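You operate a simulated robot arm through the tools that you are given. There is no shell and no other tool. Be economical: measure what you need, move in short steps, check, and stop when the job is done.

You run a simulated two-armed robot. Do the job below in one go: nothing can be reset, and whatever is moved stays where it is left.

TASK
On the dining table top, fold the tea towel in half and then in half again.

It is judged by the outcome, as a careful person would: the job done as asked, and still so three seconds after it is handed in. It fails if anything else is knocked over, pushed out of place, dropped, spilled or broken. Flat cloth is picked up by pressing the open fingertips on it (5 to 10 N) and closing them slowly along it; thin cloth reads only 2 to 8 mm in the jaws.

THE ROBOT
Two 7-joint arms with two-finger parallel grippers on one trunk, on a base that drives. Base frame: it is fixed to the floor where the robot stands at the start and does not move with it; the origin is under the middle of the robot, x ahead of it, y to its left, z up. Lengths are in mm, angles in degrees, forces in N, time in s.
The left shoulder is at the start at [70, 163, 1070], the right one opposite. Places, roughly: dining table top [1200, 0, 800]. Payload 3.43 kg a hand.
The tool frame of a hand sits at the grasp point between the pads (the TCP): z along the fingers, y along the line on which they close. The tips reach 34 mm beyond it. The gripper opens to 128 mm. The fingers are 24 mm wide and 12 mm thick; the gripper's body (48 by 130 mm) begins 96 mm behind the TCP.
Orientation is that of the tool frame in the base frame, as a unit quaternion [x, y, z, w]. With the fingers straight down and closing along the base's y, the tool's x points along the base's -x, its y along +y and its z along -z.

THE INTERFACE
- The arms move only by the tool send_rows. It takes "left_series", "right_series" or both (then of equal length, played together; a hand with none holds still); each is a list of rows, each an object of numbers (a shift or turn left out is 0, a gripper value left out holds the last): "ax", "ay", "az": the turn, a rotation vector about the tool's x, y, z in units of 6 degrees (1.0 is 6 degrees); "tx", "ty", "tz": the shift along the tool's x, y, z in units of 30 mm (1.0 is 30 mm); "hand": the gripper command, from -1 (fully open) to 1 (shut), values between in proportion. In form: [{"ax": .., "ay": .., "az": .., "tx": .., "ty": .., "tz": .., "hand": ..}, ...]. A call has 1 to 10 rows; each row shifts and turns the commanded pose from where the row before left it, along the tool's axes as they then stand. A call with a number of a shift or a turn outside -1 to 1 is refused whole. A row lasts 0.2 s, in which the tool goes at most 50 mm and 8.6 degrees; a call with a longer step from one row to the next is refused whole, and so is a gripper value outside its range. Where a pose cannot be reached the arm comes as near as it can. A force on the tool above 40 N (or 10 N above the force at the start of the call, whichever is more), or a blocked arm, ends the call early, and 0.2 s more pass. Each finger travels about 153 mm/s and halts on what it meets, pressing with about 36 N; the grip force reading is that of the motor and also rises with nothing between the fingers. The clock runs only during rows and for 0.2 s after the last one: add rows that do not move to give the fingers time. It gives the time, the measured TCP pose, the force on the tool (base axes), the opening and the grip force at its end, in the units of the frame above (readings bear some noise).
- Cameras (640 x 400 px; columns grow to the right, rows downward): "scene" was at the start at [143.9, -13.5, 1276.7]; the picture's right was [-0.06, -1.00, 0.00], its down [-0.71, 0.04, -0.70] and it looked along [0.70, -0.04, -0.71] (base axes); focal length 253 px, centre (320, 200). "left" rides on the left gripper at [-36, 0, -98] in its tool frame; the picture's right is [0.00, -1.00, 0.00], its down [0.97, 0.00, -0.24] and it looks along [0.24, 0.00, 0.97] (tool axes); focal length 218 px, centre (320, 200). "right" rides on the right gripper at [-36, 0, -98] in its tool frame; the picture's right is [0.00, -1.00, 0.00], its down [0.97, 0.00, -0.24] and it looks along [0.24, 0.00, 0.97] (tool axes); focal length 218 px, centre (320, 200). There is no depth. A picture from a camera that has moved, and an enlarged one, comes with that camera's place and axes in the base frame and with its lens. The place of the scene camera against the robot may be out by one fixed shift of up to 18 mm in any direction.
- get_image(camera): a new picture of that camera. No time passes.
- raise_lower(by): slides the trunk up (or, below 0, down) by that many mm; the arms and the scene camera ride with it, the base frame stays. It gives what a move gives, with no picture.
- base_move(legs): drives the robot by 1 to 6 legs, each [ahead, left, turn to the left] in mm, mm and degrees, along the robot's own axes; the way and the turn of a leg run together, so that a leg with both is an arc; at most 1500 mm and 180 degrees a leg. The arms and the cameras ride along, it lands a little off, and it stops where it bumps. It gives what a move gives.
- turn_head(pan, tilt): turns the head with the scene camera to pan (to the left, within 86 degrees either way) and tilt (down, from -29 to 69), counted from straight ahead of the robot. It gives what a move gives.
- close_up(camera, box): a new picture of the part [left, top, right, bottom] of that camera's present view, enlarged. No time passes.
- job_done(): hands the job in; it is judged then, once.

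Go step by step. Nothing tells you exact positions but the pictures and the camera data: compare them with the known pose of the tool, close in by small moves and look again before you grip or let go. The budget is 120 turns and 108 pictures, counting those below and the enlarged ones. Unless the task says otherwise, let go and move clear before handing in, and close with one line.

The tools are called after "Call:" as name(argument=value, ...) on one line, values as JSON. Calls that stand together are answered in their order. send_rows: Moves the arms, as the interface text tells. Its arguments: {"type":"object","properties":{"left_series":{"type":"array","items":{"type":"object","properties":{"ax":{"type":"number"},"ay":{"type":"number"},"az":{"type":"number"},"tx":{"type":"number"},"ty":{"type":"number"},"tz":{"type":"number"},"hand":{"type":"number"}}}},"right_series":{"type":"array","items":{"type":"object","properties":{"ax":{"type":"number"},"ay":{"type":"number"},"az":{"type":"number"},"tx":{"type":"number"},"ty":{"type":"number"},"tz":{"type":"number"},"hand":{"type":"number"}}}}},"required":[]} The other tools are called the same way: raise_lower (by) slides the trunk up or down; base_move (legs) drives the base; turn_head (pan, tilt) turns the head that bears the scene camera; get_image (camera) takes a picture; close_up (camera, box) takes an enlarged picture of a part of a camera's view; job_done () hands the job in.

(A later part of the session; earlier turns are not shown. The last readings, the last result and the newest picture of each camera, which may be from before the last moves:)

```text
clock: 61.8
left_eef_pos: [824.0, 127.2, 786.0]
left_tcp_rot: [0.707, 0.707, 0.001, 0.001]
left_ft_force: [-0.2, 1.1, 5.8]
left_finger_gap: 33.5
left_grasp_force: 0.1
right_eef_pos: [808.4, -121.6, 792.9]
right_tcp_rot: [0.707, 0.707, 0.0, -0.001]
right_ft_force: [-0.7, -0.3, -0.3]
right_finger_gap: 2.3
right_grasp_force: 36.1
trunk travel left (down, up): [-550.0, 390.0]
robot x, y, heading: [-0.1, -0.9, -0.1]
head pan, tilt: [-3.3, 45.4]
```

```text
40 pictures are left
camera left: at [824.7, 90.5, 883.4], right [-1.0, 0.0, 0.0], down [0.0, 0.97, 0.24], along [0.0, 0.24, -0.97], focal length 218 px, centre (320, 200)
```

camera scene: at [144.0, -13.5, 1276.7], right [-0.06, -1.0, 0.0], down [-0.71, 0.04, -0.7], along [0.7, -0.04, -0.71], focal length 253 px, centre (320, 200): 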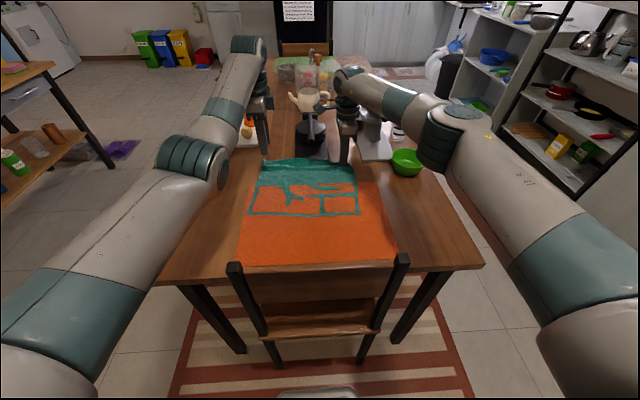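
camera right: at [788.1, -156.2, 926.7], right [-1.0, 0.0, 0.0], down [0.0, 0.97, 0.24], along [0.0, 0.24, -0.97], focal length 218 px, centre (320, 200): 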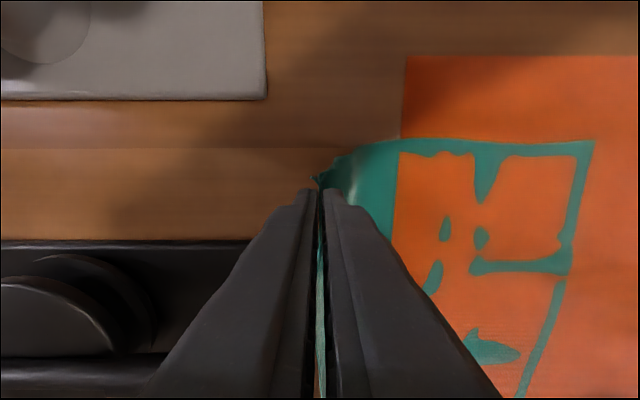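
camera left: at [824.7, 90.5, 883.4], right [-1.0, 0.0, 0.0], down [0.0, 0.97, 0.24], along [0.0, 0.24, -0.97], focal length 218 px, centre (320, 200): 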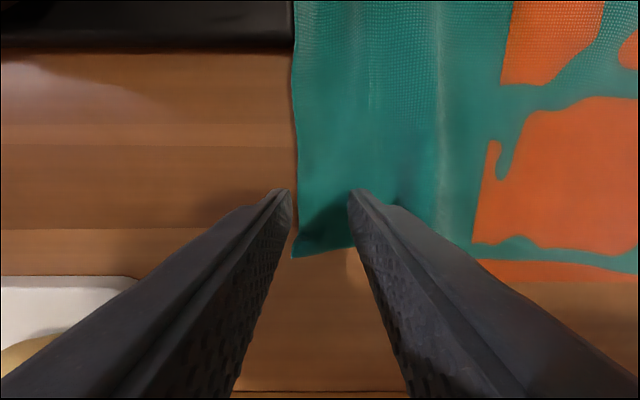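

Call:
send_rows(left_series=[{"ty": 0.07, "tz": 0.05}, {"hand": 0.54}, {"hand": 0.6}, {"hand": 0.66}, {"hand": 0.72}, {"hand": 0.78}, {"hand": 0.84}, {"hand": 0.9}, {"hand": 1.0}, {}])

Call:
send_rows(left_series=[{"tz": -0.25}, {"tz": -0.4}, {"tz": -0.4, "ty": -0.3}, {"tz": -0.4, "ty": -0.4}, {}], right_series=[{}, {"tz": -0.4}, {"tz": -0.4}, {"tz": -0.4, "ty": -0.3}, {}])

Call:
get_image(camera="scene")

Call:
get_image(camera="left")

```text
clock: 64.0
left_eef_pos: [825.1, 127.7, 785.7]
left_tcp_rot: [0.707, 0.708, 0.0, 0.0]
left_ft_force: [-3.3, -1.2, 17.9]
left_finger_gap: 1.9
left_grasp_force: 36.5
right_eef_pos: [807.5, -121.4, 793.8]
right_tcp_rot: [0.707, 0.707, 0.001, 0.001]
right_ft_force: [0.3, 0.2, -0.1]
right_finger_gap: 2.2
right_grasp_force: 36.2
trunk travel left (down, up): [-550.0, 390.0]
robot x, y, heading: [2.2, 3.5, 0.0]
head pan, tilt: [-3.3, 45.4]
```

```text
clock: 65.2
left_eef_pos: [806.1, 127.6, 825.2]
left_tcp_rot: [0.707, 0.707, 0.0, -0.001]
left_ft_force: [0.3, -0.4, -1.1]
left_finger_gap: 2.1
left_grasp_force: 36.1
right_eef_pos: [800.0, -122.6, 829.0]
right_tcp_rot: [0.707, 0.708, -0.001, 0.0]
right_ft_force: [0.4, 0.5, 0.1]
right_finger_gap: 2.4
right_grasp_force: 36.1
trunk travel left (down, up): [-550.0, 390.0]
robot x, y, heading: [0.9, -3.0, 0.3]
head pan, tilt: [-3.3, 45.4]
```

```text
39 pictures are left
camera scene: at [144.7, -13.2, 1276.6], right [-0.06, -1.0, 0.0], down [-0.71, 0.04, -0.7], along [0.7, -0.04, -0.71], focal length 253 px, centre (320, 200)
```

scene: 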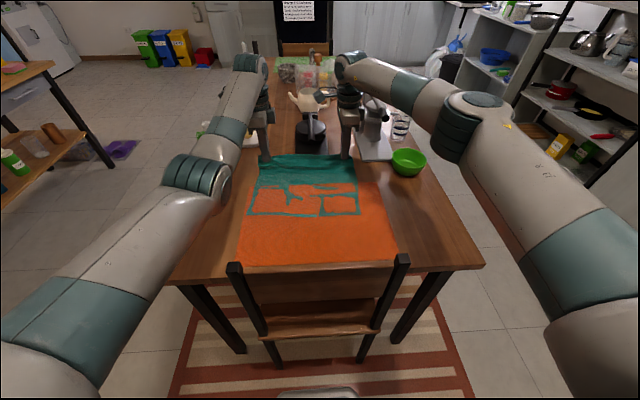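

```text
38 pictures are left
camera left: at [805.8, 92.0, 923.9], right [-1.0, 0.0, 0.0], down [0.0, 0.97, 0.24], along [0.0, 0.24, -0.97], focal length 218 px, centre (320, 200)
```

left: 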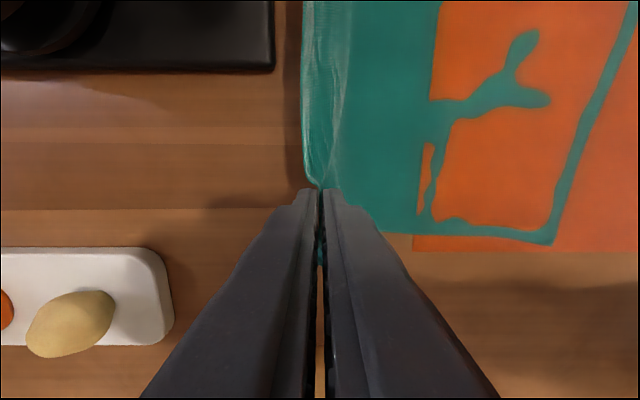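

Both edges are pinched. With the near edge at (607,173)–(591,−144), I carry the far edge over in an arc with forward tilt; first seven rows, then check.

Call:
send_rows(left_series=[{"tx": 0.05, "ty": -0.27, "tz": -0.93}, {"tx": 0.05, "ty": -0.47, "tz": -0.8}, {"tx": 0.05, "ty": -0.73, "tz": -0.6}, {"tx": 0.05, "ty": -0.87, "tz": -0.2}, {"tx": 0.05, "ty": -1.0, "tz": 0.07, "ax": -0.833}, {"tx": 0.05, "ty": -0.984, "tz": 0.195, "ax": -0.833}, {"tx": 0.05, "ty": -0.9, "tz": 0.338, "ax": -0.833}, {}], right_series=[{"tx": 0.05, "ty": -0.32, "tz": -0.85}, {"tx": 0.05, "ty": -0.52, "tz": -0.75}, {"tx": 0.05, "ty": -0.78, "tz": -0.6}, {"tx": 0.05, "ty": -0.92, "tz": -0.2}, {"tx": 0.05, "ty": -1.0, "tz": 0.07, "ax": -0.833}, {"tx": 0.05, "ty": -0.984, "tz": 0.195, "ax": -0.833}, {"tx": 0.05, "ty": -0.9, "tz": 0.338, "ax": -0.833}, {}])

Call:
get_image(camera="scene")

Call:
get_image(camera="left")

```text
clock: 67.0
left_eef_pos: [651.4, 138.1, 877.3]
left_tcp_rot: [0.701, 0.701, 0.092, 0.092]
left_ft_force: [-0.1, -0.5, 0.5]
left_finger_gap: 1.8
left_grasp_force: 35.4
right_eef_pos: [640.9, -111.3, 875.3]
right_tcp_rot: [0.701, 0.701, 0.094, 0.092]
right_ft_force: [0.2, 0.1, 0.1]
right_finger_gap: 2.3
right_grasp_force: 35.6
trunk travel left (down, up): [-550.0, 390.0]
robot x, y, heading: [2.5, 0.9, -0.0]
head pan, tilt: [-3.3, 45.4]
```

```text
37 pictures are left
camera scene: at [144.6, -13.6, 1276.7], right [-0.06, -1.0, 0.0], down [-0.71, 0.04, -0.7], along [0.7, -0.04, -0.71], focal length 253 px, centre (320, 200)
```

scene: 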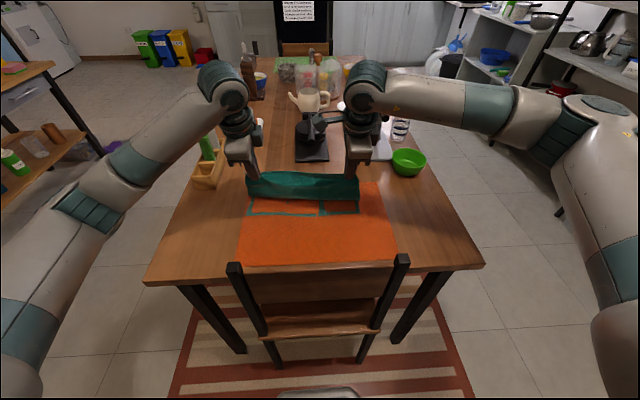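

```text
36 pictures are left
camera left: at [625.7, 100.8, 971.2], right [-0.97, 0.0, -0.26], down [-0.06, 0.97, 0.23], along [0.25, 0.24, -0.94], focal length 218 px, centre (320, 200)
```

left: 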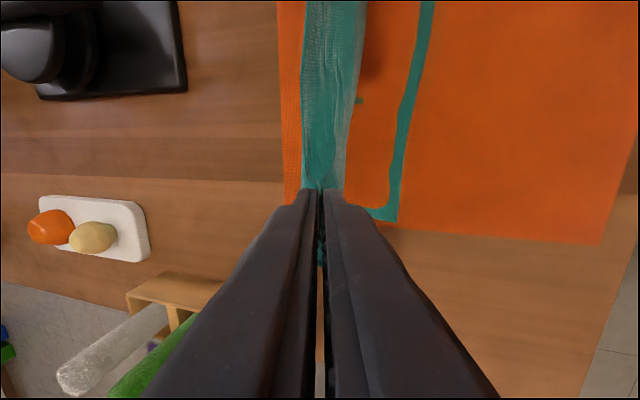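

The edge is rolling over properly this time (cloth leaves the fingers toward the fold). I lower it onto the near edge.

Call:
send_rows(left_series=[{"tx": 0.04, "ty": -0.832, "tz": 0.426, "ax": -0.833}, {"ty": -0.768, "tz": 0.473, "ax": -0.833}, {"ty": -0.584, "tz": 0.463}, {"ty": -0.435, "tz": 0.459}, {"ty": -0.231, "tz": 0.2}, {}], right_series=[{"tx": 0.04, "ty": -0.832, "tz": 0.426, "ax": -0.833}, {"ty": -0.768, "tz": 0.473, "ax": -0.833}, {"ty": -0.584, "tz": 0.463}, {"ty": -0.435, "tz": 0.459}, {"ty": -0.231, "tz": 0.2}, {}])

Call:
get_image(camera="left")

Call:
get_image(camera="right")

Call:
close_up(camera="scene", box=[220, 130, 420, 255])

```text
clock: 68.4
left_eef_pos: [594.0, 139.2, 791.0]
left_tcp_rot: [0.691, 0.69, 0.153, 0.153]
left_ft_force: [-0.1, -1.0, 0.9]
left_finger_gap: 1.6
left_grasp_force: 36.0
right_eef_pos: [584.2, -109.4, 789.7]
right_tcp_rot: [0.691, 0.69, 0.153, 0.153]
right_ft_force: [0.1, -0.5, 0.0]
right_finger_gap: 2.1
right_grasp_force: 36.4
trunk travel left (down, up): [-550.0, 390.0]
robot x, y, heading: [3.8, 2.4, 0.2]
head pan, tilt: [-3.3, 45.4]
```

```text
35 pictures are left
camera left: at [553.9, 102.2, 880.0], right [-0.91, 0.0, -0.42], down [-0.1, 0.97, 0.22], along [0.41, 0.24, -0.88], focal length 218 px, centre (320, 200)
```

left: 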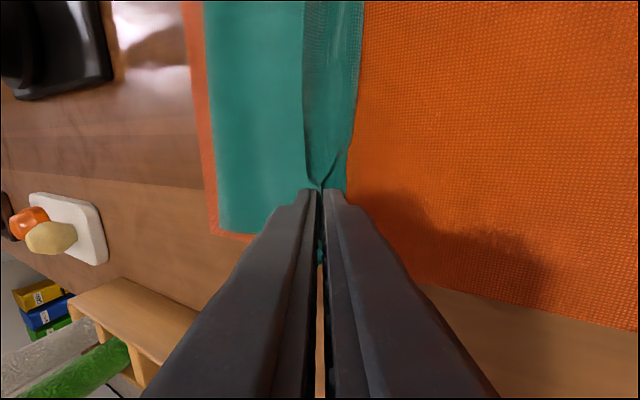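

```text
34 pictures are left
camera right: at [542.2, -146.0, 878.4], right [-0.91, 0.0, -0.42], down [-0.1, 0.97, 0.22], along [0.41, 0.24, -0.88], focal length 218 px, centre (320, 200)
```

right: 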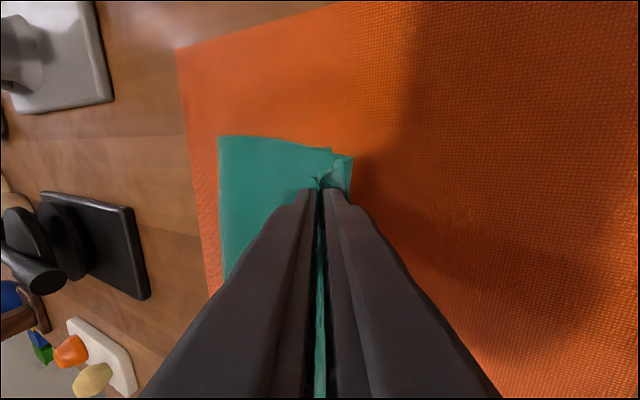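

```text
3.20 times, centred on (320, 192) of scene
camera zoom: at [143.9, -13.5, 1276.7], right [-0.06, -1.0, 0.0], down [-0.71, 0.04, -0.7], along [0.7, -0.04, -0.71], focal length 809 px, centre (320, 224)
```

zoom: 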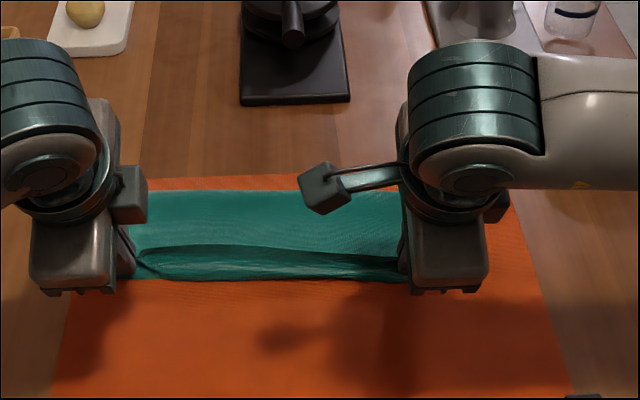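

The edge sits just above the near edge. I lower 4 mm more, open the fingers just a little and withdraw back along the finger axis.

Call:
send_rows(left_series=[{"ty": -0.056, "tz": 0.12}, {}, {"hand": 0.9}, {"hand": 0.8}, {"hand": 0.75}, {"tz": -0.2}, {"tz": -0.4}, {"tz": -0.5}, {"tz": -0.6}, {"tz": -0.8}], right_series=[{"ty": -0.056, "tz": 0.12}, {}, {"hand": 0.9}, {"hand": 0.8}, {"hand": 0.75}, {"tz": -0.2}, {"tz": -0.4}, {"tz": -0.5}, {"tz": -0.6}, {"tz": -0.8}])

Call:
get_image(camera="left")

Call:
get_image(camera="right")

Call:
close_up(camera="scene", box=[220, 130, 420, 255])

```text
clock: 70.6
left_eef_pos: [563.0, 138.2, 855.5]
left_tcp_rot: [0.691, 0.69, 0.153, 0.153]
left_ft_force: [-0.4, 0.6, -1.0]
left_finger_gap: 16.0
left_grasp_force: 0.1
right_eef_pos: [549.2, -108.3, 853.7]
right_tcp_rot: [0.691, 0.69, 0.153, 0.153]
right_ft_force: [-1.0, 0.1, -0.2]
right_finger_gap: 16.2
right_grasp_force: 0.1
trunk travel left (down, up): [-550.0, 390.0]
robot x, y, heading: [0.9, 0.3, -0.2]
head pan, tilt: [-3.3, 45.4]
```

```text
32 pictures are left
camera left: at [521.3, 101.8, 944.7], right [-0.91, 0.0, -0.42], down [-0.1, 0.97, 0.22], along [0.41, 0.24, -0.88], focal length 218 px, centre (320, 200)
```

left: 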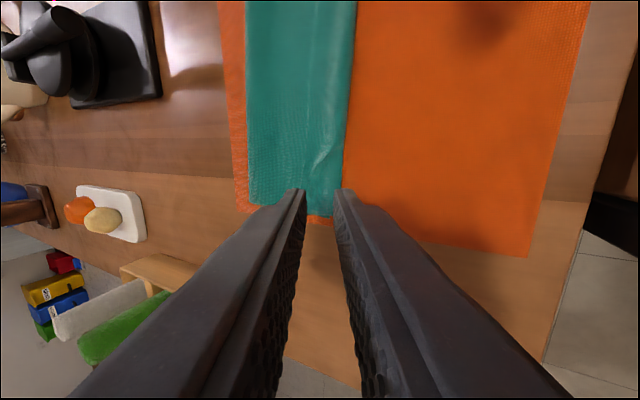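

```text
31 pictures are left
camera right: at [508.5, -144.8, 943.2], right [-0.91, 0.0, -0.42], down [-0.1, 0.97, 0.22], along [0.41, 0.24, -0.88], focal length 218 px, centre (320, 200)
```

right: 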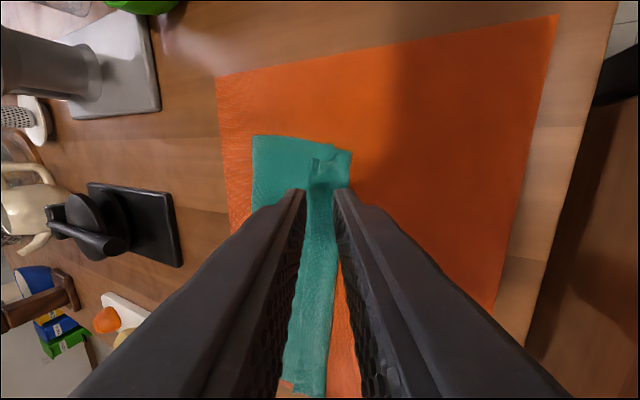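

```text
3.20 times, centred on (320, 192) of scene
camera zoom: at [143.1, -13.5, 1276.7], right [-0.06, -1.0, 0.0], down [-0.71, 0.04, -0.7], along [0.7, -0.04, -0.71], focal length 809 px, centre (320, 224)
```

zoom: 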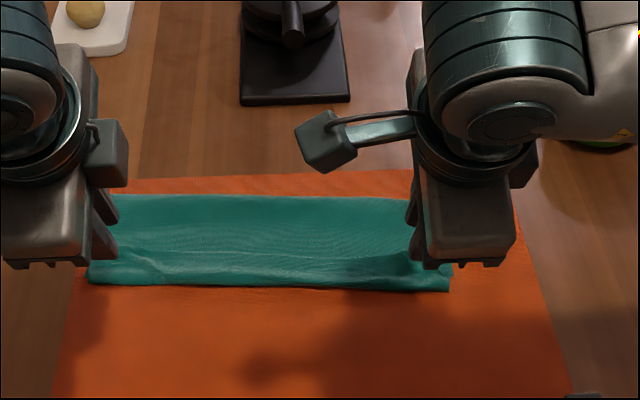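

I move both hands clear to inspect the fold.

Call:
send_rows(left_series=[{"tz": -0.8, "tx": 0.9}, {"tz": -0.8, "tx": 0.9}, {"tz": -0.5, "tx": 0.9}, {"tx": 0.9}], right_series=[{"tz": -0.8, "tx": -0.9}, {"tz": -0.8, "tx": -0.9}, {"tz": -0.5, "tx": -0.9}, {"tx": -0.9}])

Call:
close_up(camera="scene", box=[235, 180, 315, 230])

Call:
close_up(camera="scene", box=[300, 180, 380, 230])

```text
clock: 71.6
left_eef_pos: [537.4, 245.0, 911.7]
left_tcp_rot: [0.69, 0.69, 0.153, 0.154]
left_ft_force: [0.4, -0.3, 0.3]
left_finger_gap: 15.7
left_grasp_force: 0.1
right_eef_pos: [521.8, -218.8, 912.0]
right_tcp_rot: [0.69, 0.691, 0.152, 0.153]
right_ft_force: [0.6, 0.5, -0.4]
right_finger_gap: 16.1
right_grasp_force: 0.0
trunk travel left (down, up): [-550.0, 390.0]
robot x, y, heading: [1.3, -3.0, -0.2]
head pan, tilt: [-3.3, 45.4]
```

```text
8.00 times, centred on (275, 205) of scene
camera zoom: at [143.3, -13.6, 1276.8], right [-0.06, -1.0, 0.0], down [-0.71, 0.04, -0.7], along [0.7, -0.04, -0.71], focal length 2022 px, centre (680, 160)
```

zoom: 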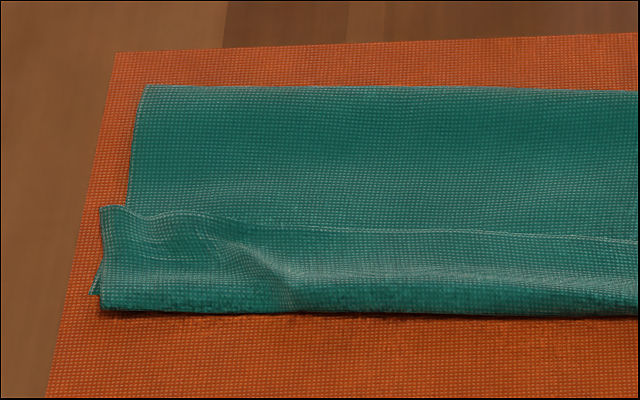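

```text
8.00 times, centred on (340, 205) of scene
camera zoom: at [143.3, -13.6, 1276.8], right [-0.06, -1.0, 0.0], down [-0.71, 0.04, -0.7], along [0.7, -0.04, -0.71], focal length 2022 px, centre (160, 160)
```

zoom: 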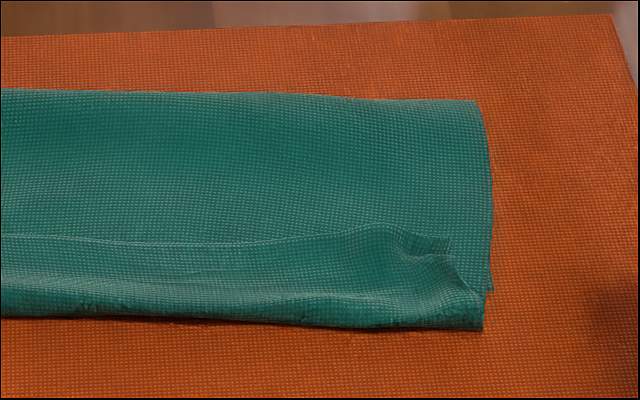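

A hem remains because the arc path lifted cloth off the crease; a straight 45° descent would fit better (slack budget: height = x − near edge). I untilt the hands and hover over the hem edge, to pinch it directly in this yaw.

Call:
send_rows(left_series=[{"ax": 0.833}, {"ax": 0.833}, {"ax": 0.833}, {"ax": 0.833}, {"ax": 0.833, "hand": 0.66}, {"tx": -0.7, "ty": 0.54, "tz": 0.61}, {"tx": -0.7, "ty": 0.54, "tz": 0.61}, {"tx": -0.7, "ty": 0.54, "tz": 0.61}, {"tx": -0.7, "ty": 0.54, "tz": 0.61}, {"tx": -0.7, "ty": 0.54, "tz": 0.61}], right_series=[{"ax": 0.833}, {"ax": 0.833}, {"ax": 0.833}, {"ax": 0.833}, {"ax": 0.833, "hand": 0.66}, {"tx": 0.79, "ty": 0.46, "tz": 0.61}, {"tx": 0.79, "ty": 0.46, "tz": 0.61}, {"tx": 0.79, "ty": 0.46, "tz": 0.61}, {"tx": 0.79, "ty": 0.46, "tz": 0.61}, {"tx": 0.79, "ty": 0.46, "tz": 0.61}])

Call:
get_image(camera="left")

Call:
get_image(camera="right")

```text
clock: 73.8
left_eef_pos: [619.3, 140.6, 817.6]
left_tcp_rot: [0.707, 0.707, -0.001, -0.001]
left_ft_force: [0.5, 0.3, 0.1]
left_finger_gap: 21.8
left_grasp_force: 0.0
right_eef_pos: [593.6, -98.7, 816.4]
right_tcp_rot: [0.708, 0.706, -0.001, -0.001]
right_ft_force: [-0.1, 0.2, -0.4]
right_finger_gap: 22.1
right_grasp_force: 0.0
trunk travel left (down, up): [-550.0, 390.0]
robot x, y, heading: [-0.3, 1.3, 0.0]
head pan, tilt: [-3.3, 45.4]
```

```text
27 pictures are left
camera left: at [619.3, 104.6, 916.8], right [-1.0, 0.0, 0.0], down [0.0, 0.97, 0.24], along [0.0, 0.24, -0.97], focal length 218 px, centre (320, 200)
```

left: 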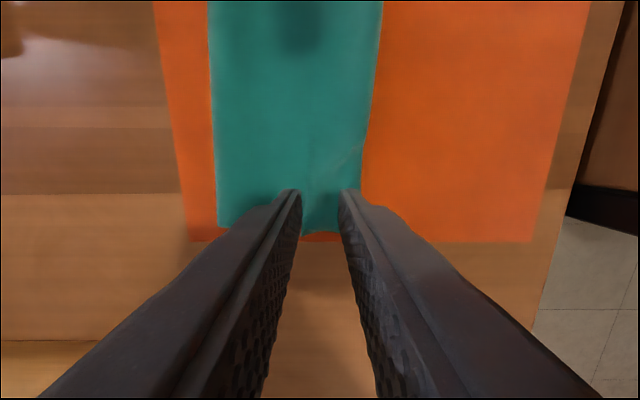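

```text
26 pictures are left
camera right: at [594.9, -135.3, 915.4], right [-1.0, 0.0, 0.0], down [0.0, 0.97, 0.24], along [0.0, 0.24, -0.97], focal length 218 px, centre (320, 200)
```

right: 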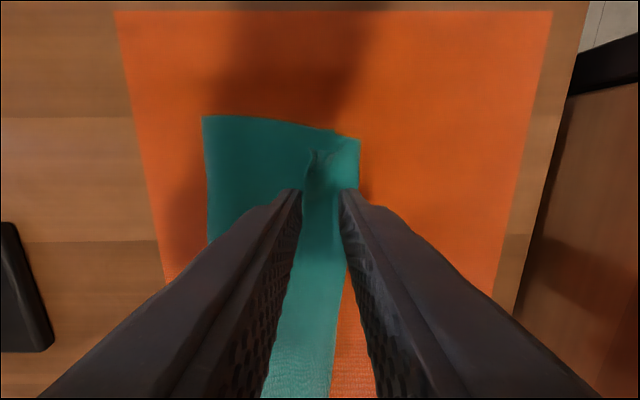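

Fingers are lined up: far fingers at the hem edge (631 / 604), near fingers on the hem. I press lightly and close slowly.

Call:
send_rows(left_series=[{"tz": 0.5}, {"tz": 0.25}, {"tz": 0.15}, {"tz": 0.07}, {}], right_series=[{"tz": 0.5}, {"tz": 0.25}, {"tz": 0.15}, {"tz": 0.07}, {}])

```text
clock: 75.0
left_eef_pos: [616.3, 142.1, 792.2]
left_tcp_rot: [0.707, 0.707, 0.0, 0.0]
left_ft_force: [0.2, -0.2, 0.8]
left_finger_gap: 21.7
left_grasp_force: 0.0
right_eef_pos: [593.8, -99.0, 789.2]
right_tcp_rot: [0.707, 0.707, 0.001, 0.0]
right_ft_force: [-0.2, 0.7, -0.2]
right_finger_gap: 21.6
right_grasp_force: 0.1
trunk travel left (down, up): [-550.0, 390.0]
robot x, y, heading: [-3.1, -0.7, -0.0]
head pan, tilt: [-3.3, 45.4]
```

Call:
send_rows(left_series=[{"tz": 0.1}, {"tz": 0.1}, {}], right_series=[{"tz": 0.1}, {}, {}])

```text
clock: 75.8
left_eef_pos: [617.3, 142.2, 787.6]
left_tcp_rot: [0.707, 0.707, 0.0, 0.001]
left_ft_force: [-0.1, 2.0, 10.2]
left_finger_gap: 21.9
left_grasp_force: 0.1
right_eef_pos: [592.1, -99.0, 787.4]
right_tcp_rot: [0.707, 0.707, 0.0, 0.001]
right_ft_force: [0.5, 0.0, 3.7]
right_finger_gap: 21.9
right_grasp_force: 0.0
trunk travel left (down, up): [-550.0, 390.0]
robot x, y, heading: [1.5, -0.4, 0.4]
head pan, tilt: [-3.3, 45.4]
```

Call:
send_rows(left_series=[{"hand": 0.7}, {"hand": 0.75}, {"hand": 0.8}, {"hand": 0.85}, {"hand": 0.9}, {"hand": 0.95}, {"hand": 1.0}, {}], right_series=[{"tz": 0.04, "hand": 0.7}, {"hand": 0.75}, {"hand": 0.8}, {"hand": 0.85}, {"hand": 0.9}, {"hand": 0.95}, {"hand": 1.0}, {}])

Call:
send_rows(left_series=[{"tz": -0.3}, {"tz": -0.5}, {"tz": -0.5}, {"tz": -0.3}, {}], right_series=[{"tz": -0.3}, {"tz": -0.5}, {"tz": -0.5}, {"tz": -0.3}, {}])

Call:
get_image(camera="left")

Call:
get_image(camera="right")

```text
clock: 77.6
left_eef_pos: [614.9, 141.3, 786.4]
left_tcp_rot: [0.707, 0.707, 0.0, 0.0]
left_ft_force: [-0.1, -0.8, 9.6]
left_finger_gap: 1.9
left_grasp_force: 35.6
right_eef_pos: [592.7, -100.5, 786.7]
right_tcp_rot: [0.707, 0.707, 0.001, 0.001]
right_ft_force: [2.8, -0.4, 22.0]
right_finger_gap: 2.3
right_grasp_force: 36.0
trunk travel left (down, up): [-550.0, 390.0]
robot x, y, heading: [0.9, -1.2, -0.1]
head pan, tilt: [-3.3, 45.4]
```

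```text
clock: 78.8
left_eef_pos: [616.1, 141.2, 833.5]
left_tcp_rot: [0.707, 0.707, -0.001, -0.001]
left_ft_force: [0.0, -1.1, -0.4]
left_finger_gap: 1.5
left_grasp_force: 36.4
right_eef_pos: [594.7, -99.6, 832.6]
right_tcp_rot: [0.707, 0.707, 0.0, 0.0]
right_ft_force: [-0.1, 0.7, 0.2]
right_finger_gap: 2.3
right_grasp_force: 35.8
trunk travel left (down, up): [-550.0, 390.0]
robot x, y, heading: [1.8, -0.1, -0.1]
head pan, tilt: [-3.3, 45.4]
```

```text
25 pictures are left
camera left: at [616.5, 104.8, 931.7], right [-1.0, 0.0, 0.0], down [0.0, 0.97, 0.24], along [0.0, 0.24, -0.97], focal length 218 px, centre (320, 200)
```

left: 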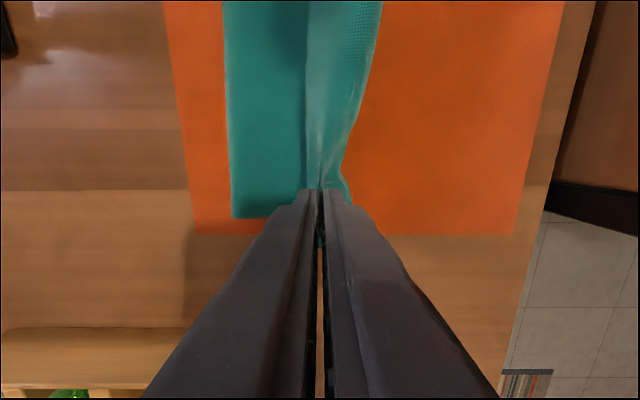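

```text
24 pictures are left
camera right: at [594.1, -135.4, 930.7], right [-1.0, 0.0, 0.0], down [0.0, 0.97, 0.24], along [0.0, 0.24, -0.97], focal length 218 px, centre (320, 200)
```

right: 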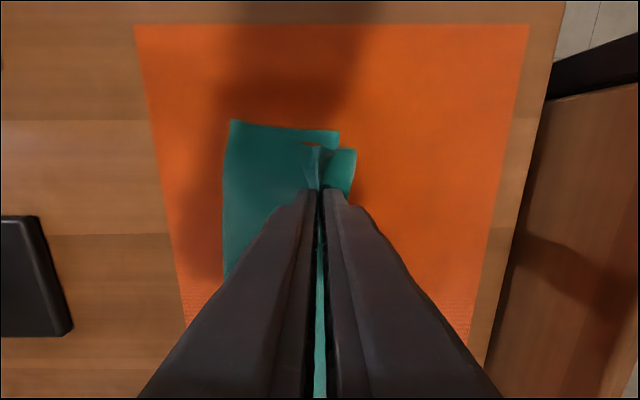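

Both hem edges are held. Following the new budget, I carry the edge up to just beyond vertical over the intended crease so the lower layer lies flat, then check.

Call:
send_rows(left_series=[{"ty": 0.73, "tz": -0.83}, {"ty": 0.83, "tz": -0.73}, {"ty": 0.93, "tz": -0.5}, {"ty": 0.93, "tz": -0.27}, {"ty": 0.7, "tz": 0.07}, {"tz": 0.4}, {}, {}], right_series=[{"ty": 0.73, "tz": -0.83}, {"ty": 0.83, "tz": -0.73}, {"ty": 0.93, "tz": -0.5}, {"ty": 0.93, "tz": -0.27}, {"ty": 0.7, "tz": 0.07}, {"tz": 0.4}, {}, {}])

Call:
close_up(camera="scene", box=[220, 130, 420, 255])

Call:
get_image(camera="left")

```text
clock: 80.6
left_eef_pos: [740.0, 139.6, 888.4]
left_tcp_rot: [0.707, 0.707, -0.001, 0.0]
left_ft_force: [0.2, 0.3, 0.2]
left_finger_gap: 1.7
left_grasp_force: 35.7
right_eef_pos: [717.5, -100.3, 886.9]
right_tcp_rot: [0.707, 0.707, 0.0, 0.001]
right_ft_force: [-0.2, 0.4, 0.4]
right_finger_gap: 2.5
right_grasp_force: 36.0
trunk travel left (down, up): [-550.0, 390.0]
robot x, y, heading: [3.2, -2.8, -0.1]
head pan, tilt: [-3.3, 45.4]
```

```text
3.20 times, centred on (320, 192) of scene
camera zoom: at [144.2, -13.5, 1276.7], right [-0.06, -1.0, 0.0], down [-0.71, 0.04, -0.7], along [0.7, -0.04, -0.71], focal length 809 px, centre (320, 224)
```

zoom: 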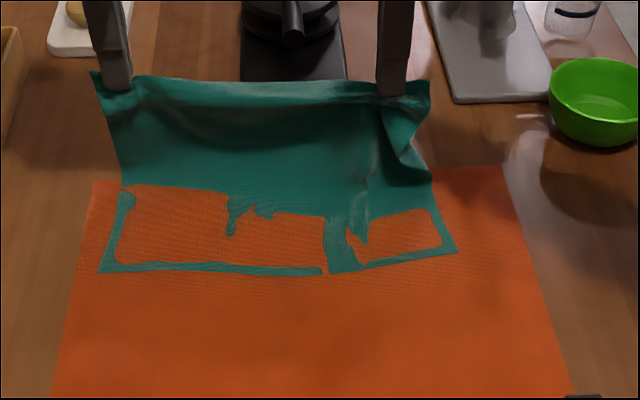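

```text
22 pictures are left
camera left: at [740.2, 103.9, 986.9], right [-1.0, 0.0, 0.0], down [0.0, 0.97, 0.24], along [0.0, 0.24, -0.97], focal length 218 px, centre (320, 200)
```

left: 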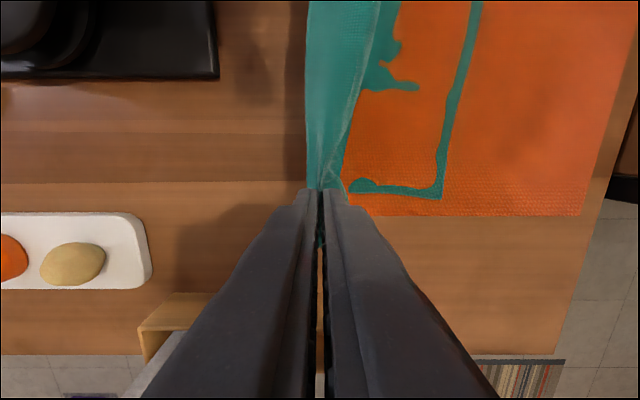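

One clean layer is held, though the right side has a crumple because that hand is not far enough out. I shift the right hand out and away and check.

Call:
send_rows(left_series=[{"tx": -0.1}, {"tx": -0.1}, {"tz": -0.1}, {}, {}], right_series=[{"ty": 0.5, "tx": -0.25, "tz": -0.1}, {"ty": 0.45, "tx": -0.25, "tz": -0.1}, {}, {}, {}])

Call:
close_up(camera="scene", box=[220, 130, 420, 255])

```text
clock: 81.8
left_eef_pos: [740.4, 134.2, 892.7]
left_tcp_rot: [0.707, 0.707, 0.0, 0.0]
left_ft_force: [-0.5, -3.2, -0.2]
left_finger_gap: 1.5
left_grasp_force: 35.9
right_eef_pos: [744.8, -113.5, 895.1]
right_tcp_rot: [0.707, 0.707, 0.0, 0.0]
right_ft_force: [0.2, 3.9, -0.6]
right_finger_gap: 2.6
right_grasp_force: 36.2
trunk travel left (down, up): [-550.0, 390.0]
robot x, y, heading: [-1.6, 3.9, 0.2]
head pan, tilt: [-3.3, 45.4]
```

```text
3.20 times, centred on (320, 192) of scene
camera zoom: at [144.0, -13.5, 1276.7], right [-0.06, -1.0, 0.0], down [-0.71, 0.04, -0.7], along [0.7, -0.04, -0.71], focal length 809 px, centre (320, 224)
```

zoom: 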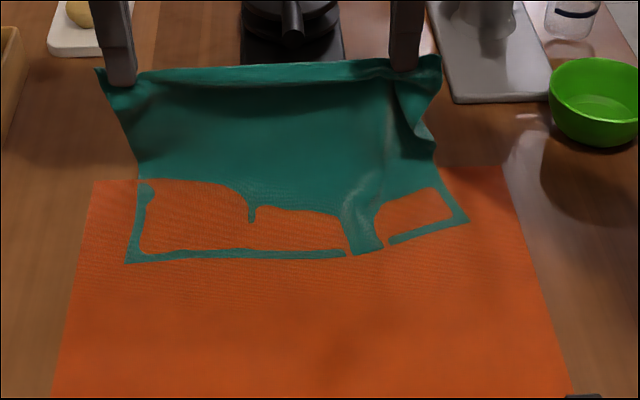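

The right pinch holds a spot too deep, which skews the towel. I'll lift the towel clear off, hang it, and re-lay it flat with its near edge around x = 560, then regrip the right side.

Call:
send_rows(left_series=[{"ty": -0.9, "tz": -0.85}, {"ty": -1, "tz": -0.85}, {"ty": -1, "tz": -0.85}, {"ty": -1, "tz": -0.85}, {"ty": -1, "tz": -0.85}, {"ty": -1, "tz": -0.85}, {}, {}, {}], right_series=[{"ty": -0.95, "tx": 0.1, "tz": -0.85}, {"ty": -1, "tz": -0.85}, {"ty": -1, "tz": -0.85}, {"ty": -1, "tz": -0.85}, {"ty": -1, "tz": -0.85}, {"ty": -1, "tz": -0.85}, {}, {}, {}])

Call:
get_image(camera="scene")

```text
clock: 83.8
left_eef_pos: [560.3, 135.2, 1044.4]
left_tcp_rot: [0.707, 0.707, 0.0, 0.0]
left_ft_force: [-0.3, 0.4, -0.2]
left_finger_gap: 1.5
left_grasp_force: 36.5
right_eef_pos: [567.1, -111.5, 1048.8]
right_tcp_rot: [0.707, 0.707, 0.0, -0.001]
right_ft_force: [-0.1, 0.4, 0.3]
right_finger_gap: 2.6
right_grasp_force: 36.5
trunk travel left (down, up): [-550.0, 390.0]
robot x, y, heading: [-1.8, -1.1, -0.1]
head pan, tilt: [-3.3, 45.4]
```

```text
20 pictures are left
camera scene: at [144.1, -13.5, 1276.7], right [-0.06, -1.0, 0.0], down [-0.71, 0.04, -0.7], along [0.7, -0.04, -0.71], focal length 253 px, centre (320, 200)
```

scene: 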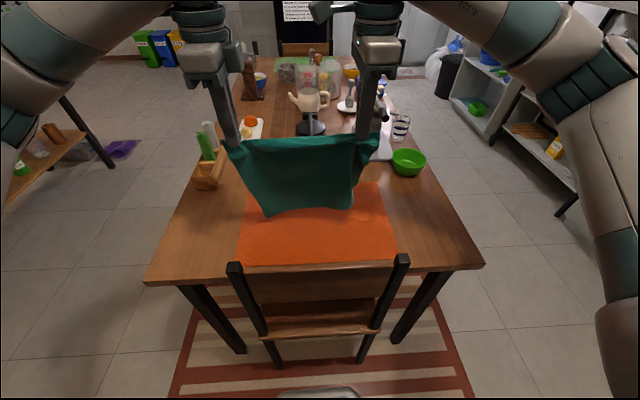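

The towel hangs free and quite clean. I lay it down flat by a straight 45° path away from the robot.

Call:
send_rows(left_series=[{"tz": 0.2}, {"ty": 0.9, "tz": 0.95}, {"ty": 0.95, "tz": 0.95}, {"ty": 1, "tz": 0.95}, {"ty": 1, "tz": 0.95}, {"ty": 1, "tz": 0.95}, {"ty": 1, "tz": 0.95}, {"ty": 1, "tz": 0.95}, {"ty": 0.9, "tz": 0.95}, {}], right_series=[{"tz": 0.2}, {"ty": 0.9, "tz": 0.95}, {"ty": 0.95, "tz": 0.95}, {"ty": 1, "tz": 0.95}, {"ty": 1, "tz": 0.95}, {"ty": 1, "tz": 0.95}, {"ty": 1, "tz": 0.95}, {"ty": 1, "tz": 0.95}, {"ty": 0.9, "tz": 0.95}, {}])

Call:
close_up(camera="scene", box=[220, 130, 420, 255])

```text
clock: 86.0
left_eef_pos: [793.6, 134.9, 810.8]
left_tcp_rot: [0.707, 0.707, 0.0, 0.0]
left_ft_force: [-0.1, 0.4, -0.2]
left_finger_gap: 1.8
left_grasp_force: 36.0
right_eef_pos: [800.6, -108.2, 814.8]
right_tcp_rot: [0.707, 0.707, 0.0, 0.002]
right_ft_force: [0.0, -0.6, 0.6]
right_finger_gap: 2.1
right_grasp_force: 35.5
trunk travel left (down, up): [-550.0, 390.0]
robot x, y, heading: [-1.6, -2.9, 0.0]
head pan, tilt: [-3.3, 45.4]
```

```text
3.20 times, centred on (320, 192) of scene
camera zoom: at [142.8, -13.7, 1276.9], right [-0.06, -1.0, 0.0], down [-0.71, 0.04, -0.7], along [0.7, -0.04, -0.71], focal length 809 px, centre (320, 224)
```

zoom: 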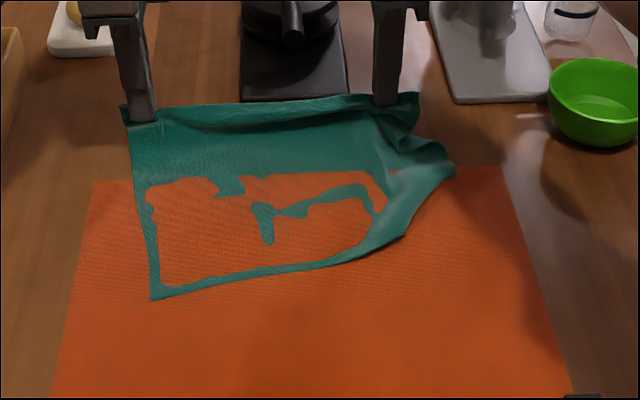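

The right side is rolled up, so that pinch holds something extra. I lower both, release the right hand and look.

Call:
send_rows(left_series=[{"tz": 0.35}, {"tz": 0.3}, {}, {}, {}, {}, {}, {}, {}], right_series=[{"tz": 0.4}, {"tz": 0.4}, {"hand": 0.7}, {"hand": 0.3}, {"tz": -0.5}, {"tz": -1}, {"tz": -1, "tx": -0.6}, {"tx": -1}, {"tx": -1}])

Call:
close_up(camera="scene", box=[240, 145, 400, 245])

```text
clock: 88.0
left_eef_pos: [794.8, 135.3, 792.0]
left_tcp_rot: [0.707, 0.707, 0.0, 0.0]
left_ft_force: [0.1, -1.1, -0.6]
left_finger_gap: 1.9
left_grasp_force: 36.0
right_eef_pos: [799.7, -190.3, 863.1]
right_tcp_rot: [0.707, 0.708, 0.0, 0.0]
right_ft_force: [-0.2, -0.3, 0.3]
right_finger_gap: 44.5
right_grasp_force: 0.1
trunk travel left (down, up): [-550.0, 390.0]
robot x, y, heading: [-2.4, 2.3, 0.3]
head pan, tilt: [-3.3, 45.4]
```

```text
4.00 times, centred on (320, 195) of scene
camera zoom: at [143.7, -14.4, 1276.8], right [-0.06, -1.0, 0.0], down [-0.71, 0.04, -0.7], along [0.7, -0.04, -0.71], focal length 1011 px, centre (320, 220)
```

zoom: 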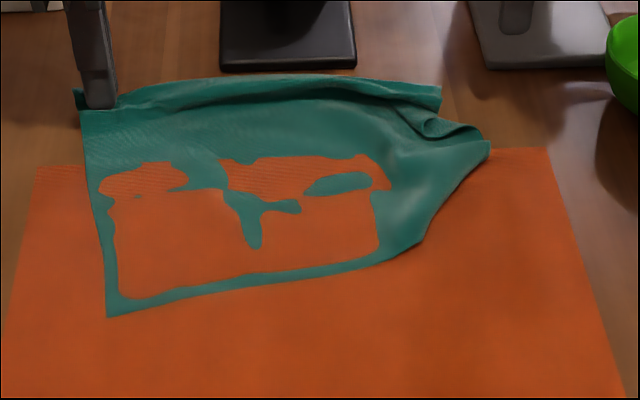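

The near-right corner is tucked under; regripping at the true far-right corner (≈(800,−144)) and hanging the towel again should free it. I move the right hand over that edge.

Call:
send_rows(right_series=[{"tx": 0.75, "ty": -0.2, "hand": 0.4}, {"tx": 0.75, "tz": 0.3}, {"tx": 0.7, "tz": 0.6}, {"tz": 0.5}, {}])

Call:
get_image(camera="right")

```text
clock: 89.2
left_eef_pos: [793.4, 136.4, 791.4]
left_tcp_rot: [0.707, 0.707, 0.0, 0.0]
left_ft_force: [-0.1, 0.8, 0.1]
left_finger_gap: 1.9
left_grasp_force: 36.2
right_eef_pos: [793.5, -122.7, 822.0]
right_tcp_rot: [0.707, 0.707, 0.0, 0.0]
right_ft_force: [0.1, -0.2, 0.6]
right_finger_gap: 38.0
right_grasp_force: 0.0
trunk travel left (down, up): [-550.0, 390.0]
robot x, y, heading: [1.3, 2.0, 0.2]
head pan, tilt: [-3.3, 45.4]
```

```text
17 pictures are left
camera right: at [793.8, -158.9, 920.9], right [-1.0, 0.0, 0.0], down [0.0, 0.97, 0.24], along [0.0, 0.24, -0.97], focal length 218 px, centre (320, 200)
```

right: 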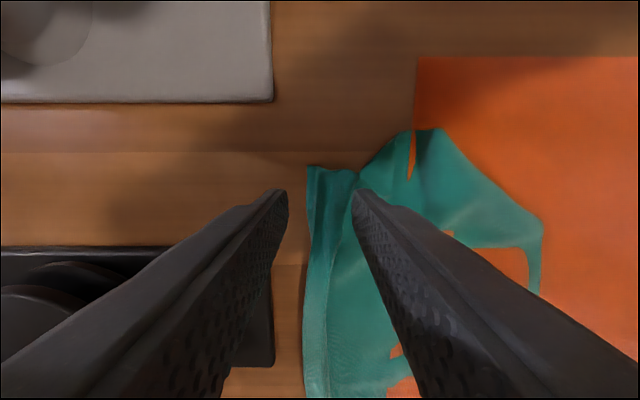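

The true far-right corner is at (803,−143). I straddle the edge just inside it and pinch.

Call:
send_rows(right_series=[{"tx": -0.17, "hand": 0.5}, {"tz": 0.6}, {"tz": 0.35}, {"tz": 0.2}, {"tz": 0.1}, {}])

Call:
send_rows(right_series=[{"tz": 0.03, "hand": 0.56}, {"hand": 0.62}, {"hand": 0.68}, {"hand": 0.74}, {"hand": 0.8}, {"hand": 0.86}, {"hand": 0.92}, {"hand": 1.0}, {}, {}])

```text
clock: 90.6
left_eef_pos: [793.8, 135.6, 792.4]
left_tcp_rot: [0.707, 0.707, 0.001, 0.001]
left_ft_force: [-0.4, 0.7, 0.4]
left_finger_gap: 1.6
left_grasp_force: 36.1
right_eef_pos: [794.9, -128.8, 786.3]
right_tcp_rot: [0.707, 0.707, 0.0, 0.001]
right_ft_force: [1.6, -2.2, 11.2]
right_finger_gap: 31.7
right_grasp_force: 0.1
trunk travel left (down, up): [-550.0, 390.0]
robot x, y, heading: [0.2, 1.3, -0.0]
head pan, tilt: [-3.3, 45.4]
```

```text
clock: 92.8
left_eef_pos: [793.8, 135.5, 793.3]
left_tcp_rot: [0.707, 0.708, 0.001, 0.0]
left_ft_force: [-0.5, 0.3, 0.0]
left_finger_gap: 1.9
left_grasp_force: 35.8
right_eef_pos: [793.2, -127.5, 786.9]
right_tcp_rot: [0.707, 0.707, 0.0, 0.0]
right_ft_force: [-4.8, 1.4, 22.5]
right_finger_gap: 2.3
right_grasp_force: 35.9
trunk travel left (down, up): [-550.0, 390.0]
robot x, y, heading: [2.6, -3.0, -0.2]
head pan, tilt: [-3.3, 45.4]
```

Pinched. I lift the towel clear, spreading the hands slightly, so that it hangs straight.

Call:
send_rows(left_series=[{"tz": -0.9, "ty": -0.3}, {"tz": -0.95, "ty": -0.7}, {"tz": -0.95, "ty": -0.9, "tx": 0.05}, {"tz": -0.95, "ty": -0.9, "tx": 0.05}, {"tz": -0.95, "ty": -0.9, "tx": 0.05}, {"tz": -0.95, "ty": -0.9}, {"tz": -0.95, "ty": -0.9}, {"tz": -0.95, "ty": -0.9}, {"tz": -0.95, "ty": -0.9}, {"tz": -0.4}], right_series=[{"tz": -0.9, "ty": -0.3}, {"tz": -0.95, "ty": -0.7}, {"tz": -0.95, "ty": -0.9, "tx": -0.1}, {"tz": -0.95, "ty": -0.9, "tx": -0.1}, {"tz": -0.95, "ty": -0.9, "tx": -0.1}, {"tz": -0.95, "ty": -0.9, "tx": -0.1}, {"tz": -0.95, "ty": -0.9}, {"tz": -0.95, "ty": -0.9}, {"tz": -0.95, "ty": -0.9}, {"tz": -0.6}])

Call:
send_rows(left_series=[{}, {}, {}], right_series=[{}, {}, {}])

Call:
close_up(camera="scene", box=[190, 110, 430, 260])

```text
clock: 95.0
left_eef_pos: [577.1, 139.8, 1058.1]
left_tcp_rot: [0.707, 0.708, -0.001, -0.001]
left_ft_force: [-0.3, -11.0, -1.0]
left_finger_gap: 1.6
left_grasp_force: 35.7
right_eef_pos: [575.3, -141.2, 1054.9]
right_tcp_rot: [0.708, 0.707, -0.001, -0.001]
right_ft_force: [0.3, 10.9, -0.4]
right_finger_gap: 2.6
right_grasp_force: 36.4
trunk travel left (down, up): [-550.0, 390.0]
robot x, y, heading: [1.1, 1.0, 0.1]
head pan, tilt: [-3.3, 45.4]
```

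```text
clock: 95.8
left_eef_pos: [575.9, 140.9, 1059.7]
left_tcp_rot: [0.707, 0.707, 0.001, 0.0]
left_ft_force: [0.9, -10.9, -0.3]
left_finger_gap: 1.7
left_grasp_force: 36.3
right_eef_pos: [575.3, -141.2, 1057.7]
right_tcp_rot: [0.707, 0.707, 0.001, 0.0]
right_ft_force: [0.2, 11.7, 0.2]
right_finger_gap: 2.5
right_grasp_force: 36.1
trunk travel left (down, up): [-550.0, 390.0]
robot x, y, heading: [-2.4, -1.5, -0.2]
head pan, tilt: [-3.3, 45.4]
```

```text
2.67 times, centred on (310, 185) of scene
camera zoom: at [143.8, -13.5, 1276.7], right [-0.06, -1.0, 0.0], down [-0.71, 0.04, -0.7], along [0.7, -0.04, -0.71], focal length 674 px, centre (347, 240)
```

zoom: 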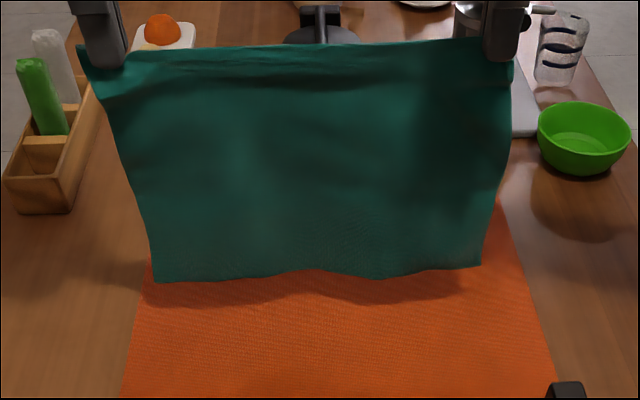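

The towel hangs flat and square now. I lower it so the near edge touches at x ≈ 575 and lay the first half away from the robot, then check.

Call:
send_rows(left_series=[{"tz": 0.9, "tx": -0.04}, {"ty": 0.3, "tz": 0.5}, {"ty": 0.97, "tz": 0.95}, {"ty": 0.97, "tz": 0.95}, {"ty": 0.97, "tz": 0.95}, {"ty": 0.97, "tz": 0.95}, {}, {}], right_series=[{"tz": 0.9, "tx": 0.04}, {"ty": 0.3, "tz": 0.5}, {"ty": 0.97, "tz": 0.95}, {"ty": 0.97, "tz": 0.95}, {"ty": 0.97, "tz": 0.95}, {"ty": 0.97, "tz": 0.95}, {}, {}])

Call:
close_up(camera="scene", box=[190, 110, 430, 260])

```text
clock: 97.6
left_eef_pos: [702.7, 139.8, 900.5]
left_tcp_rot: [0.707, 0.707, -0.001, -0.001]
left_ft_force: [0.3, -8.0, 0.4]
left_finger_gap: 2.0
left_grasp_force: 35.9
right_eef_pos: [701.5, -139.1, 900.0]
right_tcp_rot: [0.707, 0.707, 0.0, 0.0]
right_ft_force: [-0.8, 8.7, -0.9]
right_finger_gap: 2.4
right_grasp_force: 35.7
trunk travel left (down, up): [-550.0, 390.0]
robot x, y, heading: [-0.4, -2.1, -0.0]
head pan, tilt: [-3.3, 45.4]
```

```text
2.67 times, centred on (310, 185) of scene
camera zoom: at [144.8, -13.5, 1276.6], right [-0.06, -1.0, 0.0], down [-0.71, 0.04, -0.7], along [0.7, -0.04, -0.71], focal length 674 px, centre (347, 240)
```

zoom: 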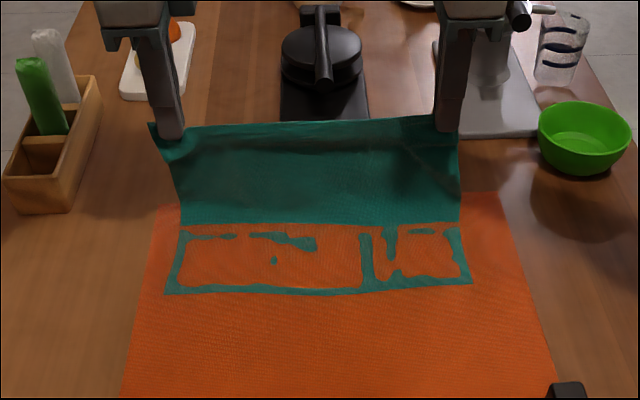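

Nearly perfect: near edge at x ≈ 587/582, sides at y ≈ ±158. Now the straight 45° descent with tilt brings the top edge onto the near edge.

Call:
send_rows(left_series=[{"tz": 0.13}, {"ty": -0.767, "tz": 0.667, "ax": -0.833}, {"ty": -0.823, "tz": 0.61, "ax": -0.833, "tx": -0.05}, {"ty": -0.873, "tz": 0.543, "ax": -0.833, "tx": -0.05}, {"ty": -0.914, "tz": 0.477, "ax": -0.833}, {"ty": -0.95, "tz": 0.4, "ax": -0.833}, {"ty": -0.4, "tz": 0.07}, {}, {}], right_series=[{"tz": 0.13}, {"ty": -0.767, "tz": 0.667, "ax": -0.833}, {"ty": -0.823, "tz": 0.61, "ax": -0.833, "tx": -0.05}, {"ty": -0.873, "tz": 0.543, "ax": -0.833, "tx": -0.05}, {"ty": -0.914, "tz": 0.477, "ax": -0.833}, {"ty": -0.95, "tz": 0.4, "ax": -0.833}, {"ty": -0.5, "tz": 0.03}, {}, {}])

Call:
get_image(camera="left")

```text
clock: 99.6
left_eef_pos: [578.0, 137.9, 787.3]
left_tcp_rot: [0.69, 0.69, 0.153, 0.153]
left_ft_force: [-0.1, -6.5, 1.7]
left_finger_gap: 1.5
left_grasp_force: 35.8
right_eef_pos: [571.4, -141.5, 787.0]
right_tcp_rot: [0.691, 0.69, 0.153, 0.153]
right_ft_force: [0.2, 5.9, -0.2]
right_finger_gap: 2.3
right_grasp_force: 36.0
trunk travel left (down, up): [-550.0, 390.0]
robot x, y, heading: [4.9, -1.5, 0.0]
head pan, tilt: [-3.3, 45.4]
```

```text
14 pictures are left
camera left: at [536.6, 100.1, 876.4], right [-0.91, 0.0, -0.42], down [-0.1, 0.97, 0.22], along [0.41, 0.24, -0.88], focal length 218 px, centre (320, 200)
```

left: 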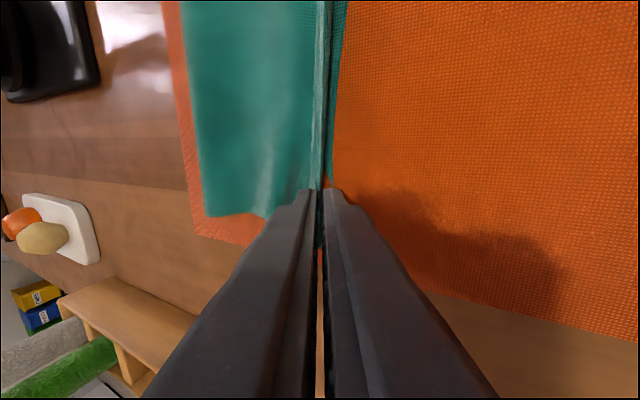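

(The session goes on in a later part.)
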